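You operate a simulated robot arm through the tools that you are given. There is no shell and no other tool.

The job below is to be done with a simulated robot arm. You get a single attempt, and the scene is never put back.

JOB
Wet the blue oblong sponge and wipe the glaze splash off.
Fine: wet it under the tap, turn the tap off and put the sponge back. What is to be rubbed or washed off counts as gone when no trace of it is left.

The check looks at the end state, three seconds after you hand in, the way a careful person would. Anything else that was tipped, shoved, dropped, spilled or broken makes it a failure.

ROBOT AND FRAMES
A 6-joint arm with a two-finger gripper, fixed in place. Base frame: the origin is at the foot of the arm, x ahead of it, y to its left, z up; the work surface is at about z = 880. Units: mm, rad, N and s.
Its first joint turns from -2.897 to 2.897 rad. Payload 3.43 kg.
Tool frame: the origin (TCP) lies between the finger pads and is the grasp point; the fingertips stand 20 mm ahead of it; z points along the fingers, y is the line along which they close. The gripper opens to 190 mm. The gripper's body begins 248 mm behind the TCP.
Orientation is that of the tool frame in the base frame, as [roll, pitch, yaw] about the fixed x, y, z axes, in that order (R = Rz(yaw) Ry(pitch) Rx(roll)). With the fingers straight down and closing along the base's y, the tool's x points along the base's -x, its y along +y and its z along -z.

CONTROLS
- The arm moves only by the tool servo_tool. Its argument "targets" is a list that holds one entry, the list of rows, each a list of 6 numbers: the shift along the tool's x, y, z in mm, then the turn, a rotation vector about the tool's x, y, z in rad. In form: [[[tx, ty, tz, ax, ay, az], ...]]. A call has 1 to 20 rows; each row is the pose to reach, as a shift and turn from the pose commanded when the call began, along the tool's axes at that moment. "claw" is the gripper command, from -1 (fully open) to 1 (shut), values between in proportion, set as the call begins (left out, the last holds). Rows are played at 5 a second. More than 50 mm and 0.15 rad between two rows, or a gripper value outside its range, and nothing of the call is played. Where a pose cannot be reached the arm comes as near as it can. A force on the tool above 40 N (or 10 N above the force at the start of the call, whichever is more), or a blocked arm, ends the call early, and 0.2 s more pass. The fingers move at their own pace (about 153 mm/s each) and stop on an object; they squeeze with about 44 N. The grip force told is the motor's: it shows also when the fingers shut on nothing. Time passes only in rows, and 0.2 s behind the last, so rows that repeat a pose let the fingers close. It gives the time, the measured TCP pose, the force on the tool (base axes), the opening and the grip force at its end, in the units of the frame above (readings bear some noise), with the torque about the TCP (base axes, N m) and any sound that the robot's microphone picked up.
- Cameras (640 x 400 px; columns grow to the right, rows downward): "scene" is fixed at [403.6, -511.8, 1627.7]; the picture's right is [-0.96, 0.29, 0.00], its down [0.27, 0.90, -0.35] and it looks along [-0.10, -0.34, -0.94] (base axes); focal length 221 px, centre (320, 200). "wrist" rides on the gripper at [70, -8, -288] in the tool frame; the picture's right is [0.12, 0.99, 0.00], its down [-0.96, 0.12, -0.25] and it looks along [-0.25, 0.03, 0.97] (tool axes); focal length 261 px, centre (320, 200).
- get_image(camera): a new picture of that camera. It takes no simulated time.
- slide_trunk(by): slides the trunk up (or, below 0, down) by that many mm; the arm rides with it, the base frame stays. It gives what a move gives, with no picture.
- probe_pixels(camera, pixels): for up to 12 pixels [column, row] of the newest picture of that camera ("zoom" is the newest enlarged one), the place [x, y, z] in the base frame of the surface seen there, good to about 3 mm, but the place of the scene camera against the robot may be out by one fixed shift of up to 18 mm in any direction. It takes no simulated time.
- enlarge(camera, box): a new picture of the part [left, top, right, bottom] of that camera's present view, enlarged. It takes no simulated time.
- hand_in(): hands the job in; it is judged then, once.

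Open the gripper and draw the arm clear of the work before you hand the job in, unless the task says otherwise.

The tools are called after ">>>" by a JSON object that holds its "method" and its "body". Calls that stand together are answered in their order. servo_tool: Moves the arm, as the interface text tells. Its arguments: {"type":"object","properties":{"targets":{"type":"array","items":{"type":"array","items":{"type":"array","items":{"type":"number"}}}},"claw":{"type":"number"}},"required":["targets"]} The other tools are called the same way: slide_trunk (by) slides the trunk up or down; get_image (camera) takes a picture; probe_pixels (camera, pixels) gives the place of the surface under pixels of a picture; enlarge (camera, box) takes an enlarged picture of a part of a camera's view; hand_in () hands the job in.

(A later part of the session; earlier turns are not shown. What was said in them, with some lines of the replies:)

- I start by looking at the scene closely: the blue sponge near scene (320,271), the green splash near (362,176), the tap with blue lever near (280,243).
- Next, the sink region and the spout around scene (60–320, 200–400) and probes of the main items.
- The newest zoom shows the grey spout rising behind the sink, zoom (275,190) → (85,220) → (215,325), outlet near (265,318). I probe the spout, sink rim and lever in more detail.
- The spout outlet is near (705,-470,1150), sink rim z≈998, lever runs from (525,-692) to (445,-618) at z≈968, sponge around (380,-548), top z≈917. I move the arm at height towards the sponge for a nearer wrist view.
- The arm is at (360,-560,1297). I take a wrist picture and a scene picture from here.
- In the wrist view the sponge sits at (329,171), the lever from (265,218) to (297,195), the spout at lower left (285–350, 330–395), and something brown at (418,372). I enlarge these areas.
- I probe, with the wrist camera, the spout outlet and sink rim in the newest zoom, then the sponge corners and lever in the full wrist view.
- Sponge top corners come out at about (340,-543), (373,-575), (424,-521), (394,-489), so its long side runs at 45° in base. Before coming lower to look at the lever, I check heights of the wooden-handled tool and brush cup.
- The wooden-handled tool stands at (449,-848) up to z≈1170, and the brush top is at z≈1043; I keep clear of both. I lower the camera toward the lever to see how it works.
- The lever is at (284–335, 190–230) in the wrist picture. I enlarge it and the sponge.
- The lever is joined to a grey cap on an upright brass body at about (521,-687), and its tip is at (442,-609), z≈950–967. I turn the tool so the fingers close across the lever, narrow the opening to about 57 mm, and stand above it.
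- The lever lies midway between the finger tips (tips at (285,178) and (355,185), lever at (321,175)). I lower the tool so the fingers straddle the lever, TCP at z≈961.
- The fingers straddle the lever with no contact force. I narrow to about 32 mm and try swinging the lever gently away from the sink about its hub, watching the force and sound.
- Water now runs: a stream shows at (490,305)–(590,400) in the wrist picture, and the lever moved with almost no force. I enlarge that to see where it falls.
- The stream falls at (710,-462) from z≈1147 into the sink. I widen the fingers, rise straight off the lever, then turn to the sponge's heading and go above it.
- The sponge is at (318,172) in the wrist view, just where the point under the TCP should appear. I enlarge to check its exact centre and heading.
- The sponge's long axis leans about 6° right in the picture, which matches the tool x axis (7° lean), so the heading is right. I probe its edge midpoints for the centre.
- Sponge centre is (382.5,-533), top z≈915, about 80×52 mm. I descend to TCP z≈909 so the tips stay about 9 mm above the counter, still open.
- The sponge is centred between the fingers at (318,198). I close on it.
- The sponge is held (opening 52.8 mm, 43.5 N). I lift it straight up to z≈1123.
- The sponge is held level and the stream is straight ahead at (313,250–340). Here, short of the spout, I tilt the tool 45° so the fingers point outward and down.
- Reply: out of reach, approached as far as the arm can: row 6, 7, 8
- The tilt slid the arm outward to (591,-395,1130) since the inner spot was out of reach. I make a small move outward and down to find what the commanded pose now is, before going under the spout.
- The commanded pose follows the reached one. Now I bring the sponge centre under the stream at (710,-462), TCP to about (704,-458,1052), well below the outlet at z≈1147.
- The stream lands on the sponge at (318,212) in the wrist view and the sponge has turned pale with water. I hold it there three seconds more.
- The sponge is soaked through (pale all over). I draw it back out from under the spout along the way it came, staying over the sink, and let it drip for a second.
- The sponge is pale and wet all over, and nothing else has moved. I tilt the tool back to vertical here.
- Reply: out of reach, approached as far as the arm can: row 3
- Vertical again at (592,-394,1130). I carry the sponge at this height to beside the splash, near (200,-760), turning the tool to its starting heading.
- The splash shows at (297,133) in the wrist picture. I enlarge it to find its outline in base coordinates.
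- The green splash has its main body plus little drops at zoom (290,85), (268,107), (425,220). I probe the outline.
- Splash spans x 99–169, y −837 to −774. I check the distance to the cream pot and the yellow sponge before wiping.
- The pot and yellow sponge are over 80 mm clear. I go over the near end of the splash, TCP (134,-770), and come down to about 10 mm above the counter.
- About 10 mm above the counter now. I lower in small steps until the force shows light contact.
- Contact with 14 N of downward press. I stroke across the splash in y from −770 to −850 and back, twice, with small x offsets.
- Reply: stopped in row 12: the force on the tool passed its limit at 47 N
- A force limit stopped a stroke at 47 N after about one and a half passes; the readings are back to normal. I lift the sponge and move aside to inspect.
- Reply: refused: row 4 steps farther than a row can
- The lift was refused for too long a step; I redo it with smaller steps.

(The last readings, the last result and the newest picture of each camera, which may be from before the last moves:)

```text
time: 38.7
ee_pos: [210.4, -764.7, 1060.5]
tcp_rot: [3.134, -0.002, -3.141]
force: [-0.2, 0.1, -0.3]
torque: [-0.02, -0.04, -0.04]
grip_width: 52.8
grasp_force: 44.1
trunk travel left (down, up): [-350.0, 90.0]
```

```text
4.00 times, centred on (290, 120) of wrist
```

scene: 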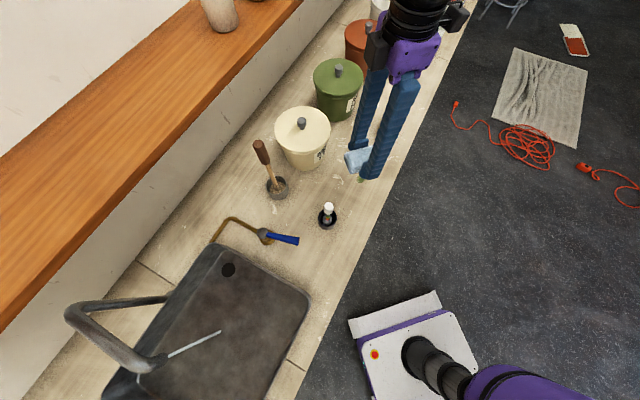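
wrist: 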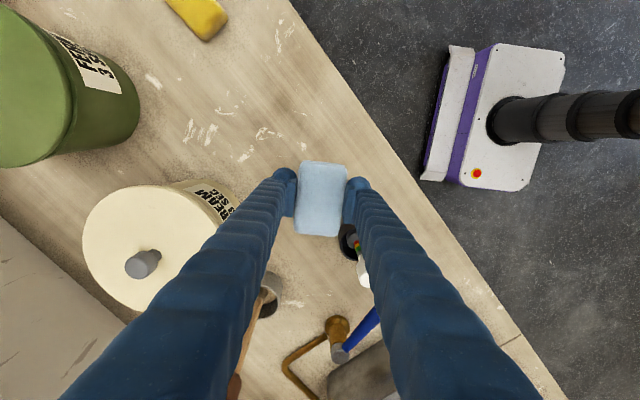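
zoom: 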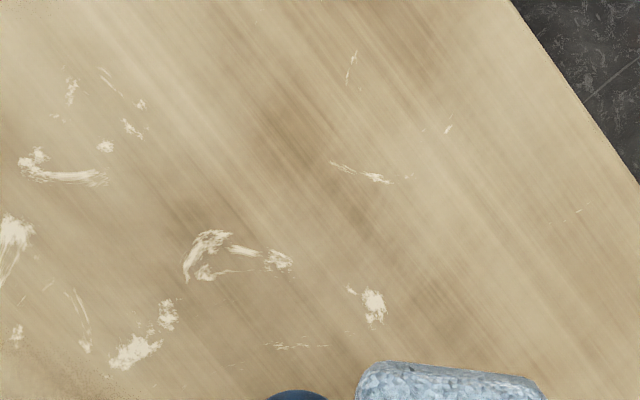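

The green is gone in this view; the white flecks were there before as marks in the counter. I enlarge the old splash spot strongly to look for faint traces.

>>> {"method": "enlarge", "body": {"camera": "wrist", "box": [275, 95, 345, 155]}}

>>> {"method": "enlarge", "body": {"camera": "scene", "box": [330, 150, 400, 200]}}

>>> {"method": "probe_pixels", "body": {"camera": "wrist", "pixels": [[305, 128], [311, 146], [300, 110], [325, 125], [335, 150], [311, 113]]}}

```text
6.67 times, centred on (310, 125) of wrist
```

zoom: 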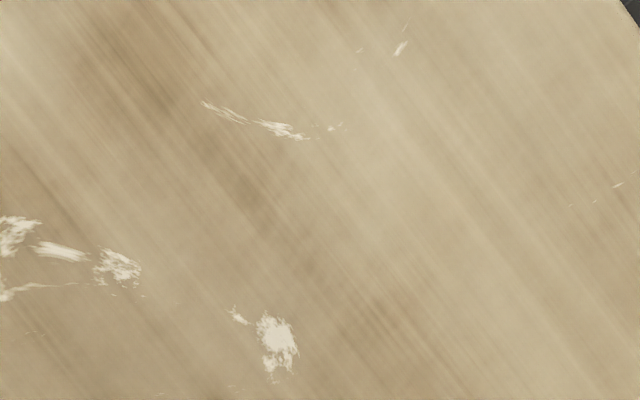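

```text
8.00 times, centred on (365, 175) of scene
```

zoom: 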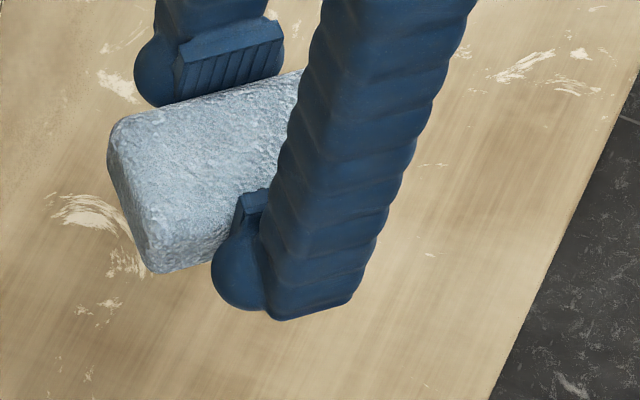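

```text
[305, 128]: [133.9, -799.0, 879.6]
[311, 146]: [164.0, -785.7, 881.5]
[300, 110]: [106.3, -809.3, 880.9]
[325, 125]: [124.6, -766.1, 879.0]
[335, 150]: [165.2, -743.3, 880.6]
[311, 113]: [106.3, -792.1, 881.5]
```

No green remains in either view. One more, tighter look at the spot where the splash and its drops lay.

>>> {"method": "enlarge", "body": {"camera": "wrist", "box": [280, 100, 320, 125]}}

>>> {"method": "enlarge", "body": {"camera": "wrist", "box": [285, 122, 335, 152]}}

```text
16.00 times, centred on (300, 112) of wrist
```

zoom: 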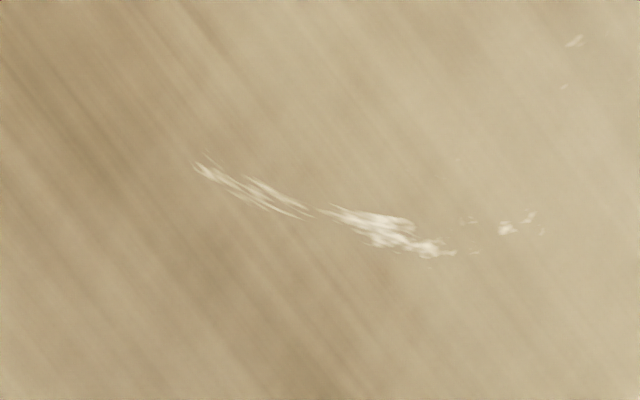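

```text
12.80 times, centred on (310, 137) of wrist
```

zoom: 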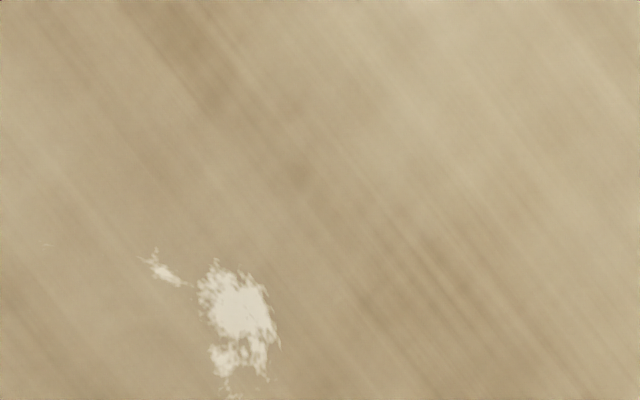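

The counter is clean at 12–16×. I now raise the sponge to z≈1130 and carry it back over its place at (381,-533), turning to its first heading.

>>> {"method": "servo_tool", "body": {"targets": [[[0, 0, -35, 0, 0, 0], [0, 0, -70, 0, 0, 0], [-24.4, 33.1, -70, 0.007, 0, -0.112], [-48.8, 66.2, -70, 0.007, 0, -0.224], [-73.2, 99.3, -70, 0.007, 0, -0.336], [-97.6, 132.4, -70, 0.007, 0, -0.448], [-122, 165.5, -70, 0.007, 0, -0.56], [-146.4, 198.6, -70, 0.007, 0, -0.672], [-170.8, 232, -70, 0.007, 0.002, -0.785], [-170.8, 232, -70, 0.007, 0.002, -0.785]]]}}

>>> {"method": "get_image", "body": {"camera": "wrist"}}

>>> {"method": "get_image", "body": {"camera": "scene"}}

```text
time: 40.9
ee_pos: [381.1, -534.6, 1128.7]
tcp_rot: [-3.141, 0.001, -2.355]
force: [-0.8, -0.4, -0.5]
torque: [-0.07, -0.03, -0.02]
grip_width: 53.2
grasp_force: 44.2
trunk travel left (down, up): [-350.0, 90.0]
```

```text
taken
```

wrist: 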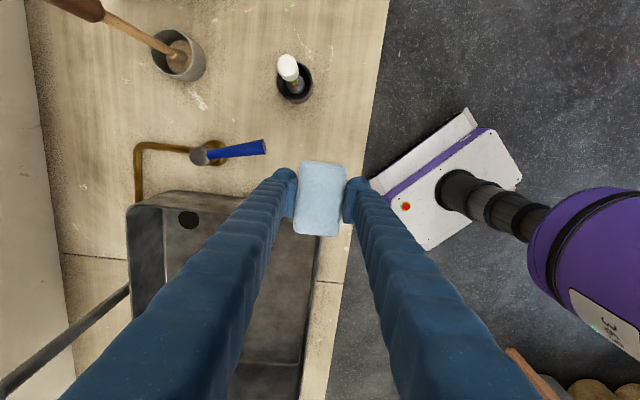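

```text
taken
```

scene: 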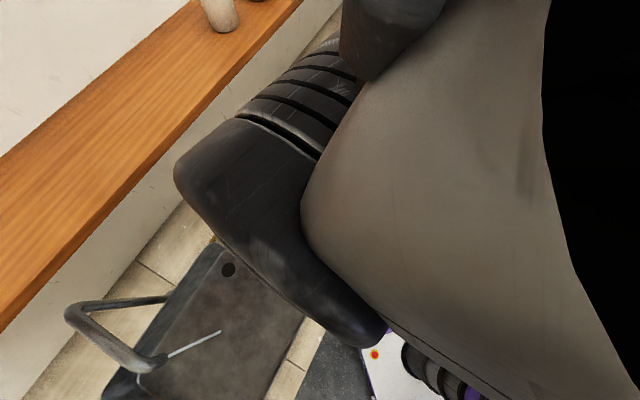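

The sponge is over its place (TCP (381,-534.6)). I descend to just above the counter, then feel for contact.

>>> {"method": "servo_tool", "body": {"targets": [[[0, 0, 45, 0, 0, 0], [-1, 1, 90, 0, 0, 0], [-1, 1, 135, 0, 0, 0], [-1, 1, 175, 0, 0, 0], [-1, 1, 200, 0, 0, 0], [-1, 1, 213, 0, 0, 0], [-1, 1, 216, 0, 0, 0], [-1, 1, 216, 0, 0, 0]]]}}

>>> {"method": "servo_tool", "body": {"targets": [[[0, 0, 1, 0, 0, 0], [0, 0, 2, 0, 0, 0], [0, 0, 3, 0, 0, 0], [0, 0, 3, 0, 0, 0]]]}}

```text
time: 42.7
ee_pos: [382.7, -532.8, 914.2]
tcp_rot: [3.142, 0.004, -2.355]
force: [0.0, 0.3, -0.9]
torque: [0.0, 0.02, -0.02]
grip_width: 53.1
grasp_force: 43.9
trunk travel left (down, up): [-350.0, 90.0]
```

```text
time: 43.7
ee_pos: [382.8, -532.8, 910.9]
tcp_rot: [3.14, 0.004, -2.355]
force: [-0.1, 0.4, -1.3]
torque: [0.03, 0.03, -0.01]
grip_width: 53.0
grasp_force: 44.5
trunk travel left (down, up): [-350.0, 90.0]
```

No contact yet at z≈911 (force about −1 N). I lower another 2 mm or so, in small steps.

>>> {"method": "servo_tool", "body": {"targets": [[[0, 0, 0.7, 0, 0, 0], [0, 0, 1.4, 0, 0, 0], [0, 0, 2, 0, 0, 0], [0, 0, 2, 0, 0, 0]]]}}

```text
time: 44.7
ee_pos: [382.1, -533.0, 909.1]
tcp_rot: [-3.142, 0.002, -2.354]
force: [1.4, 1.2, 5.5]
torque: [0.06, 0.01, -0.02]
grip_width: 52.7
grasp_force: 44.0
trunk travel left (down, up): [-350.0, 90.0]
```

Contact at 5.5 N: the sponge rests on the counter. I open the fingers to about 100 mm and look.

>>> {"method": "servo_tool", "body": {"targets": [[[0, 0, 0, 0, 0, 0], [0, 0, 0, 0, 0, 0], [0, 0, 0, 0, 0, 0], [0, 0, 0, 0, 0, 0]]], "claw": -0.05}}

>>> {"method": "get_image", "body": {"camera": "wrist"}}

```text
time: 45.7
ee_pos: [382.2, -532.6, 909.3]
tcp_rot: [3.141, 0.0, -2.356]
force: [-0.1, -0.7, -0.2]
torque: [-0.04, -0.02, -0.03]
grip_width: 99.5
grasp_force: 0.1
trunk travel left (down, up): [-350.0, 90.0]
```

```text
taken
```

wrist: 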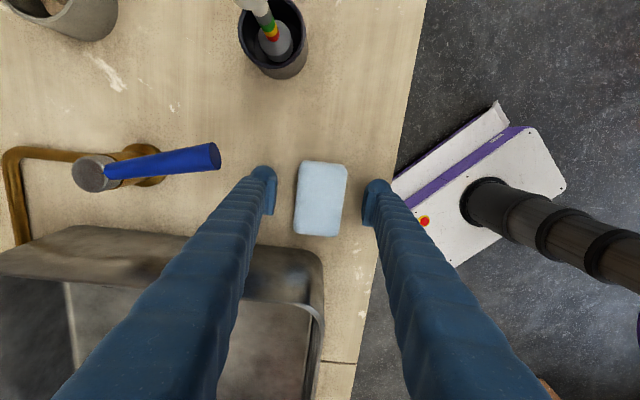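

The sponge stands in its old place at (321,198) in view. I rise clear, then go back above the lever with the same heading as when I left it, fingers at 57 mm.

>>> {"method": "servo_tool", "body": {"targets": [[[0, 0, -20, 0, 0, 0], [0, 0, -60, 0, 0, 0], [0, 0, -100, 0, 0, 0], [0, 0, -140, 0, 0, 0], [0, 0, -180, 0, 0, 0], [0, 0, -217, 0, 0, 0]]]}}

>>> {"method": "servo_tool", "body": {"targets": [[[4, -13, 0, 0, 0, 0.13], [7, -26, 0, 0, 0, 0.26], [11, -39, 0, 0, 0, 0.39], [14, -52, 0, 0, 0, 0.52], [18, -65, 0, 0, 0, 0.65], [22, -78, 0, 0, 0, 0.78], [25, -91, 0, 0, 0, 0.91], [29, -104, 0, 0, 0, 1.04], [33, -117, 0, 0, 0, 1.16], [36, -128, 0, 0, 0, 1.252], [36, -128, 0, 0, 0, 1.252]]], "claw": 0.4}}

>>> {"method": "get_image", "body": {"camera": "wrist"}}

```text
time: 47.1
ee_pos: [382.5, -534.6, 1125.1]
tcp_rot: [3.14, 0.003, -2.352]
force: [-0.4, -0.2, 0.3]
torque: [-0.02, 0.0, 0.02]
grip_width: 99.8
grasp_force: 0.2
trunk travel left (down, up): [-350.0, 90.0]
```

```text
time: 49.5
ee_pos: [447.9, -649.7, 1125.4]
tcp_rot: [3.14, 0.0, 2.676]
force: [0.0, -0.1, -0.7]
torque: [0.01, -0.03, -0.02]
grip_width: 57.1
grasp_force: 0.1
trunk travel left (down, up): [-350.0, 90.0]
```

```text
taken
```

wrist: 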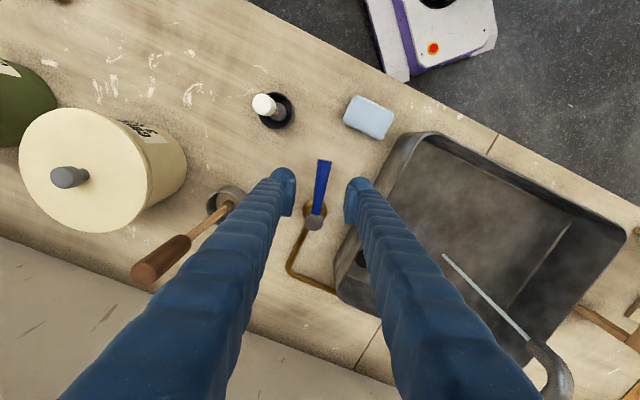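

The lever stands midway between the tips again at (321,185). I lower to z≈961 to straddle it.

>>> {"method": "servo_tool", "body": {"targets": [[[0, 0, 40, 0, 0, 0], [0, 0, 80, 0, 0, 0], [0, 0, 115, 0, 0, 0], [0, 0, 145, 0, 0, 0], [0, 0, 164, 0, 0, 0], [0, 0, 164, 0, 0, 0]]]}}

>>> {"method": "get_image", "body": {"camera": "wrist"}}

```text
time: 50.9
ee_pos: [449.2, -648.2, 962.4]
tcp_rot: [3.14, 0.0, 2.675]
force: [1.2, -0.3, -1.0]
torque: [-0.02, -0.02, 0.0]
grip_width: 56.8
grasp_force: 0.1
trunk travel left (down, up): [-350.0, 90.0]
```

```text
taken
```

wrist: 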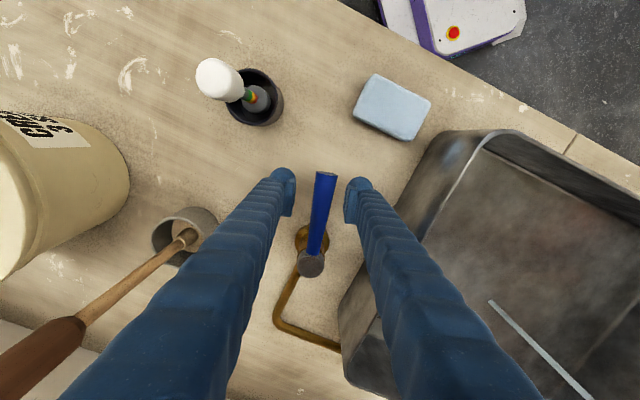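

The lever is between the fingers. I narrow to 32 mm and swing it back toward the sink about the hub by 0.3 rad.

>>> {"method": "servo_tool", "body": {"targets": [[[0, 0, 0, 0, 0, 0], [0, 0, 0, 0, 0, 0], [-0.4, 8.5, 0, 0, 0, 0.1], [-1.7, 16.9, 0, 0, 0, 0.2], [-3.8, 25.1, 0, 0, 0, 0.3], [-3.8, 25.1, 0, 0, 0, 0.3]]], "claw": 0.66}}

>>> {"method": "get_image", "body": {"camera": "wrist"}}

```text
time: 52.3
ee_pos: [462.9, -628.7, 961.3]
tcp_rot: [3.138, 0.0, 2.376]
force: [0.4, -0.1, 0.0]
torque: [0.0, 0.01, -0.04]
grip_width: 32.3
grasp_force: 0.0
trunk travel left (down, up): [-350.0, 90.0]
```

```text
taken
```

wrist: 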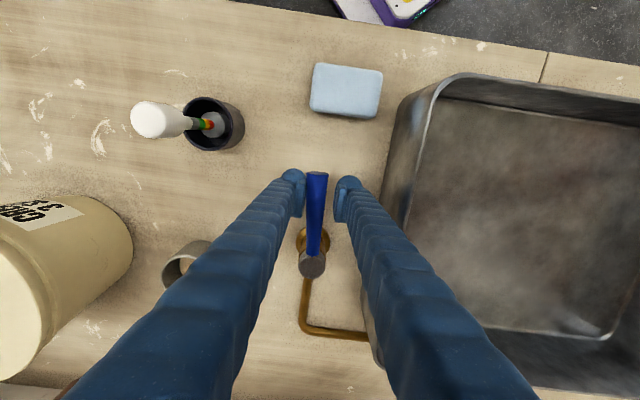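

The stream is no longer seen, but the lever tip is at (316,175) against (323,175) at the start, so it lies about 0.07 rad short. I push the rest of the way in small steps, watching force.

>>> {"method": "servo_tool", "body": {"targets": [[[0, 2.5, 0, 0, 0, 0.03], [-0.1, 5, 0, 0, 0, 0.06], [-0.2, 6.4, 0, 0, 0, 0.075], [-0.2, 6.4, 0, 0, 0, 0.075]]]}}

>>> {"method": "get_image", "body": {"camera": "wrist"}}

```text
time: 53.3
ee_pos: [466.3, -622.5, 962.0]
tcp_rot: [3.14, -0.001, 2.301]
force: [0.0, -0.4, 0.0]
torque: [0.03, -0.01, 0.03]
grip_width: 32.5
grasp_force: 0.2
trunk travel left (down, up): [-350.0, 90.0]
```

```text
taken
```

wrist: 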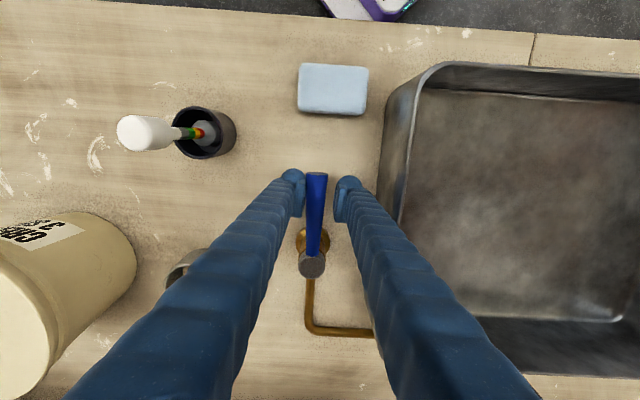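

By the picture the lever is now back at its first angle within about a degree, with no notable force. I open to 57 mm, rise straight up and check the tap.

>>> {"method": "servo_tool", "body": {"targets": [[[0, -3, 0, 0, 0, 0], [0, -3, 0, 0, 0, 0], [0, -3, -40, 0, 0, 0], [0, -3, -80, 0, 0, 0], [0, -3, -120, 0, 0, 0], [0, -3, -163, 0, 0, 0], [0, -3, -205, 0, 0, 0]]], "claw": 0.4}}

>>> {"method": "get_image", "body": {"camera": "wrist"}}

>>> {"method": "get_image", "body": {"camera": "scene"}}

```text
time: 54.9
ee_pos: [462.4, -623.7, 1167.4]
tcp_rot: [3.14, 0.0, 2.298]
force: [0.7, 0.2, 0.4]
torque: [-0.06, -0.06, -0.01]
grip_width: 57.1
grasp_force: 0.0
trunk travel left (down, up): [-350.0, 90.0]
```

```text
taken
```

wrist: 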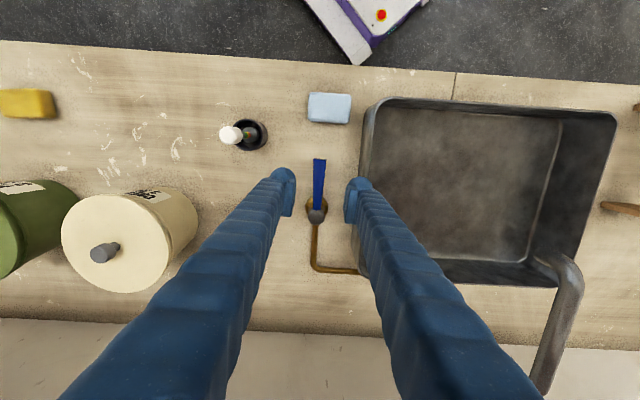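

```text
taken
```

scene: 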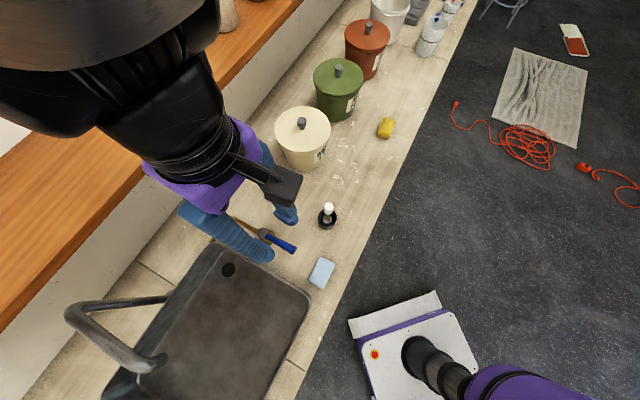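

No stream falls from the spout at scene (175,357), and the sponge lies at (321,272), as at the start. I rise and draw the arm back to its starting place with the gripper open.

>>> {"method": "servo_tool", "body": {"targets": [[[0, 0, -43, 0, 0, 0], [0, 0, -86, 0, 0, 0], [0, 0, -129, 0, 0, 0], [18.5, -38.5, -129, 0, 0, -0.094], [37, -77, -129, 0, 0, -0.188], [55.5, -115.6, -129, 0, 0, -0.282], [74, -154, -129, 0, 0, -0.376], [92.7, -192.7, -129, 0, 0, -0.47], [111, -231, -129, 0, 0, -0.564], [130, -270, -129, 0, 0, -0.658], [148, -308, -129, 0, 0, -0.752], [167, -347, -129, 0, 0, -0.843], [167, -347, -129, 0, 0, -0.843]]], "claw": -1}}

>>> {"method": "get_image", "body": {"camera": "wrist"}}

>>> {"method": "get_image", "body": {"camera": "scene"}}

```text
time: 57.7
ee_pos: [94.4, -734.4, 1294.6]
tcp_rot: [-3.142, -0.001, -3.138]
force: [0.2, -0.3, 0.0]
torque: [-0.01, 0.03, -0.02]
grip_width: 190.1
grasp_force: 0.1
trunk travel left (down, up): [-350.0, 90.0]
```

```text
taken
```

wrist: 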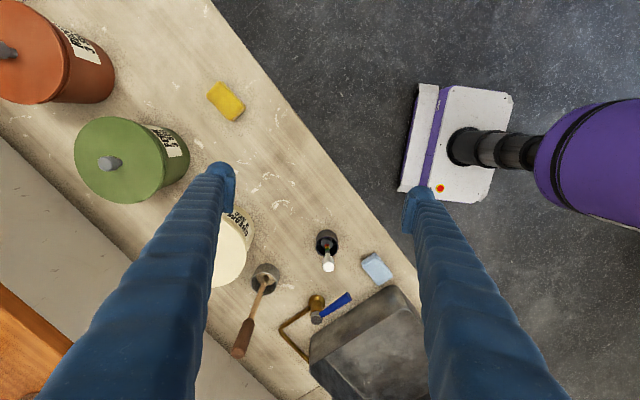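

```text
taken
```

scene: 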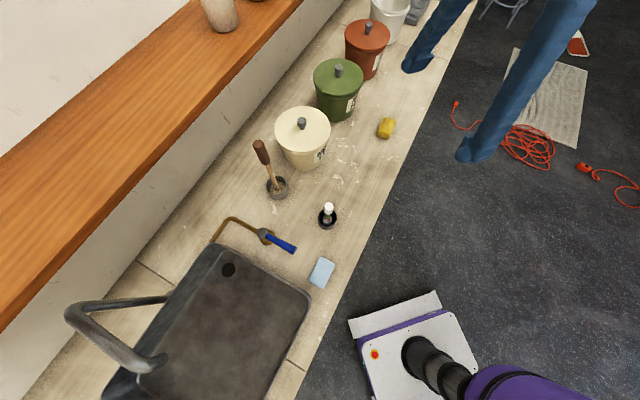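

Everything looks as at the start apart from the wet sponge and the vanished splash. A last close check of the splash spot, the spout and the lever.

>>> {"method": "enlarge", "body": {"camera": "scene", "box": [320, 140, 410, 200]}}

>>> {"method": "enlarge", "body": {"camera": "scene", "box": [40, 200, 340, 400]}}

>>> {"method": "enlarge", "body": {"camera": "wrist", "box": [250, 140, 330, 200]}}

>>> {"method": "enlarge", "body": {"camera": "scene", "box": [180, 160, 400, 300]}}

```text
6.67 times, centred on (365, 170) of scene
```

zoom: 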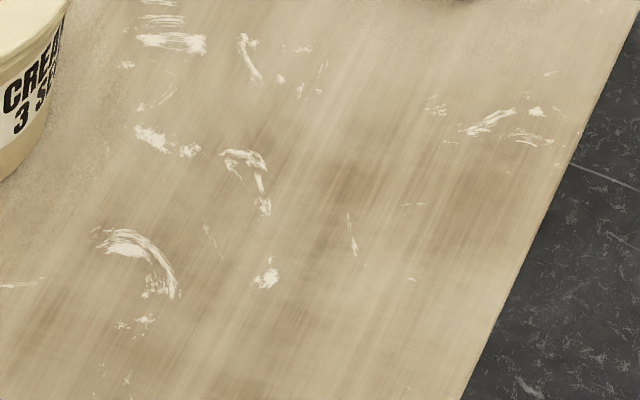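

```text
2.00 times, centred on (190, 300) of scene
```

zoom: 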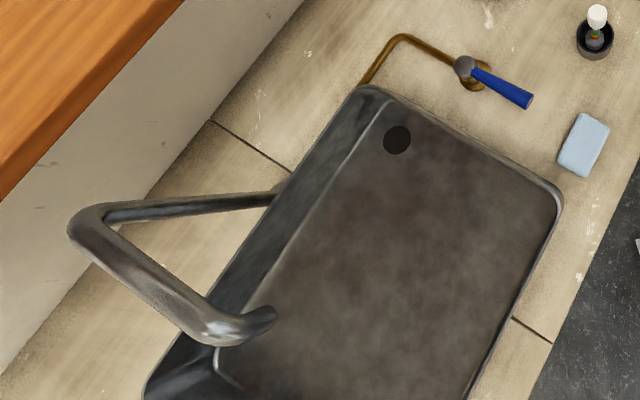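

```text
6.67 times, centred on (290, 170) of wrist
```

zoom: 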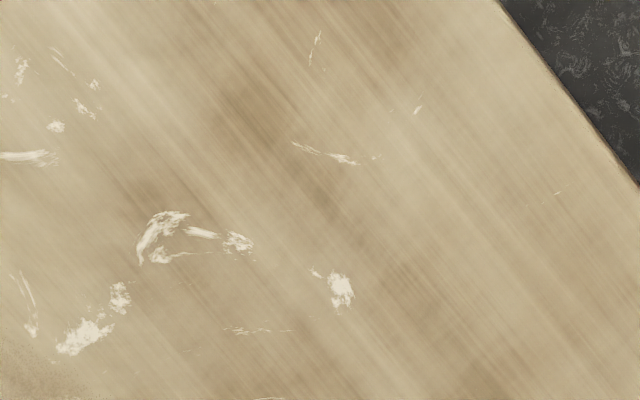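

```text
2.86 times, centred on (290, 230) of scene
```

zoom: 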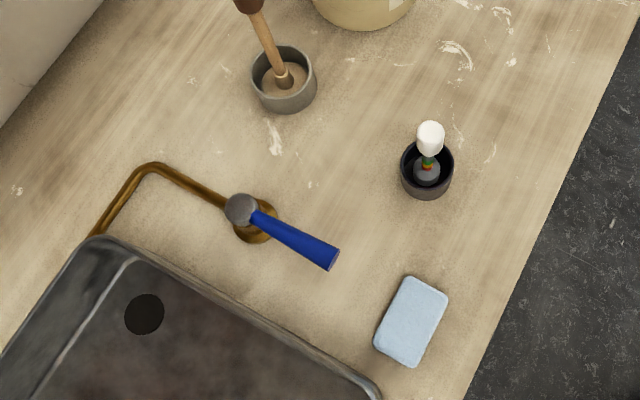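

No green is left on the counter, the lever is at its first position with no water running, and the sponge is back within about 2 mm. The gripper is open and the arm is clear, so I hand in.

>>> {"method": "hand_in", "body": {}}

```text
The job is handed in.
```

The blue sponge was wetted under the tap and the glaze splash is wiped off. In close-ups from both cameras there is no green left on the counter. The white flecks still there look like old marks in the counter: most were visible before I wiped, and one was partly under the glaze.

- **Tap:** the lever is back at its starting position and no water is running.
- **Sponge:** it is back in its place, within about 2 mm of where it was and at the same angle. It now looks pale blue because it is wet.
- **Wiping:** one stroke stopped early when the force passed its limit (47 N), but the splash was already gone by then.
- **Everything else:** nothing else was tipped, moved or spilled, as far as the final pictures show. The gripper is open and the arm is back at its starting position, clear of the work.
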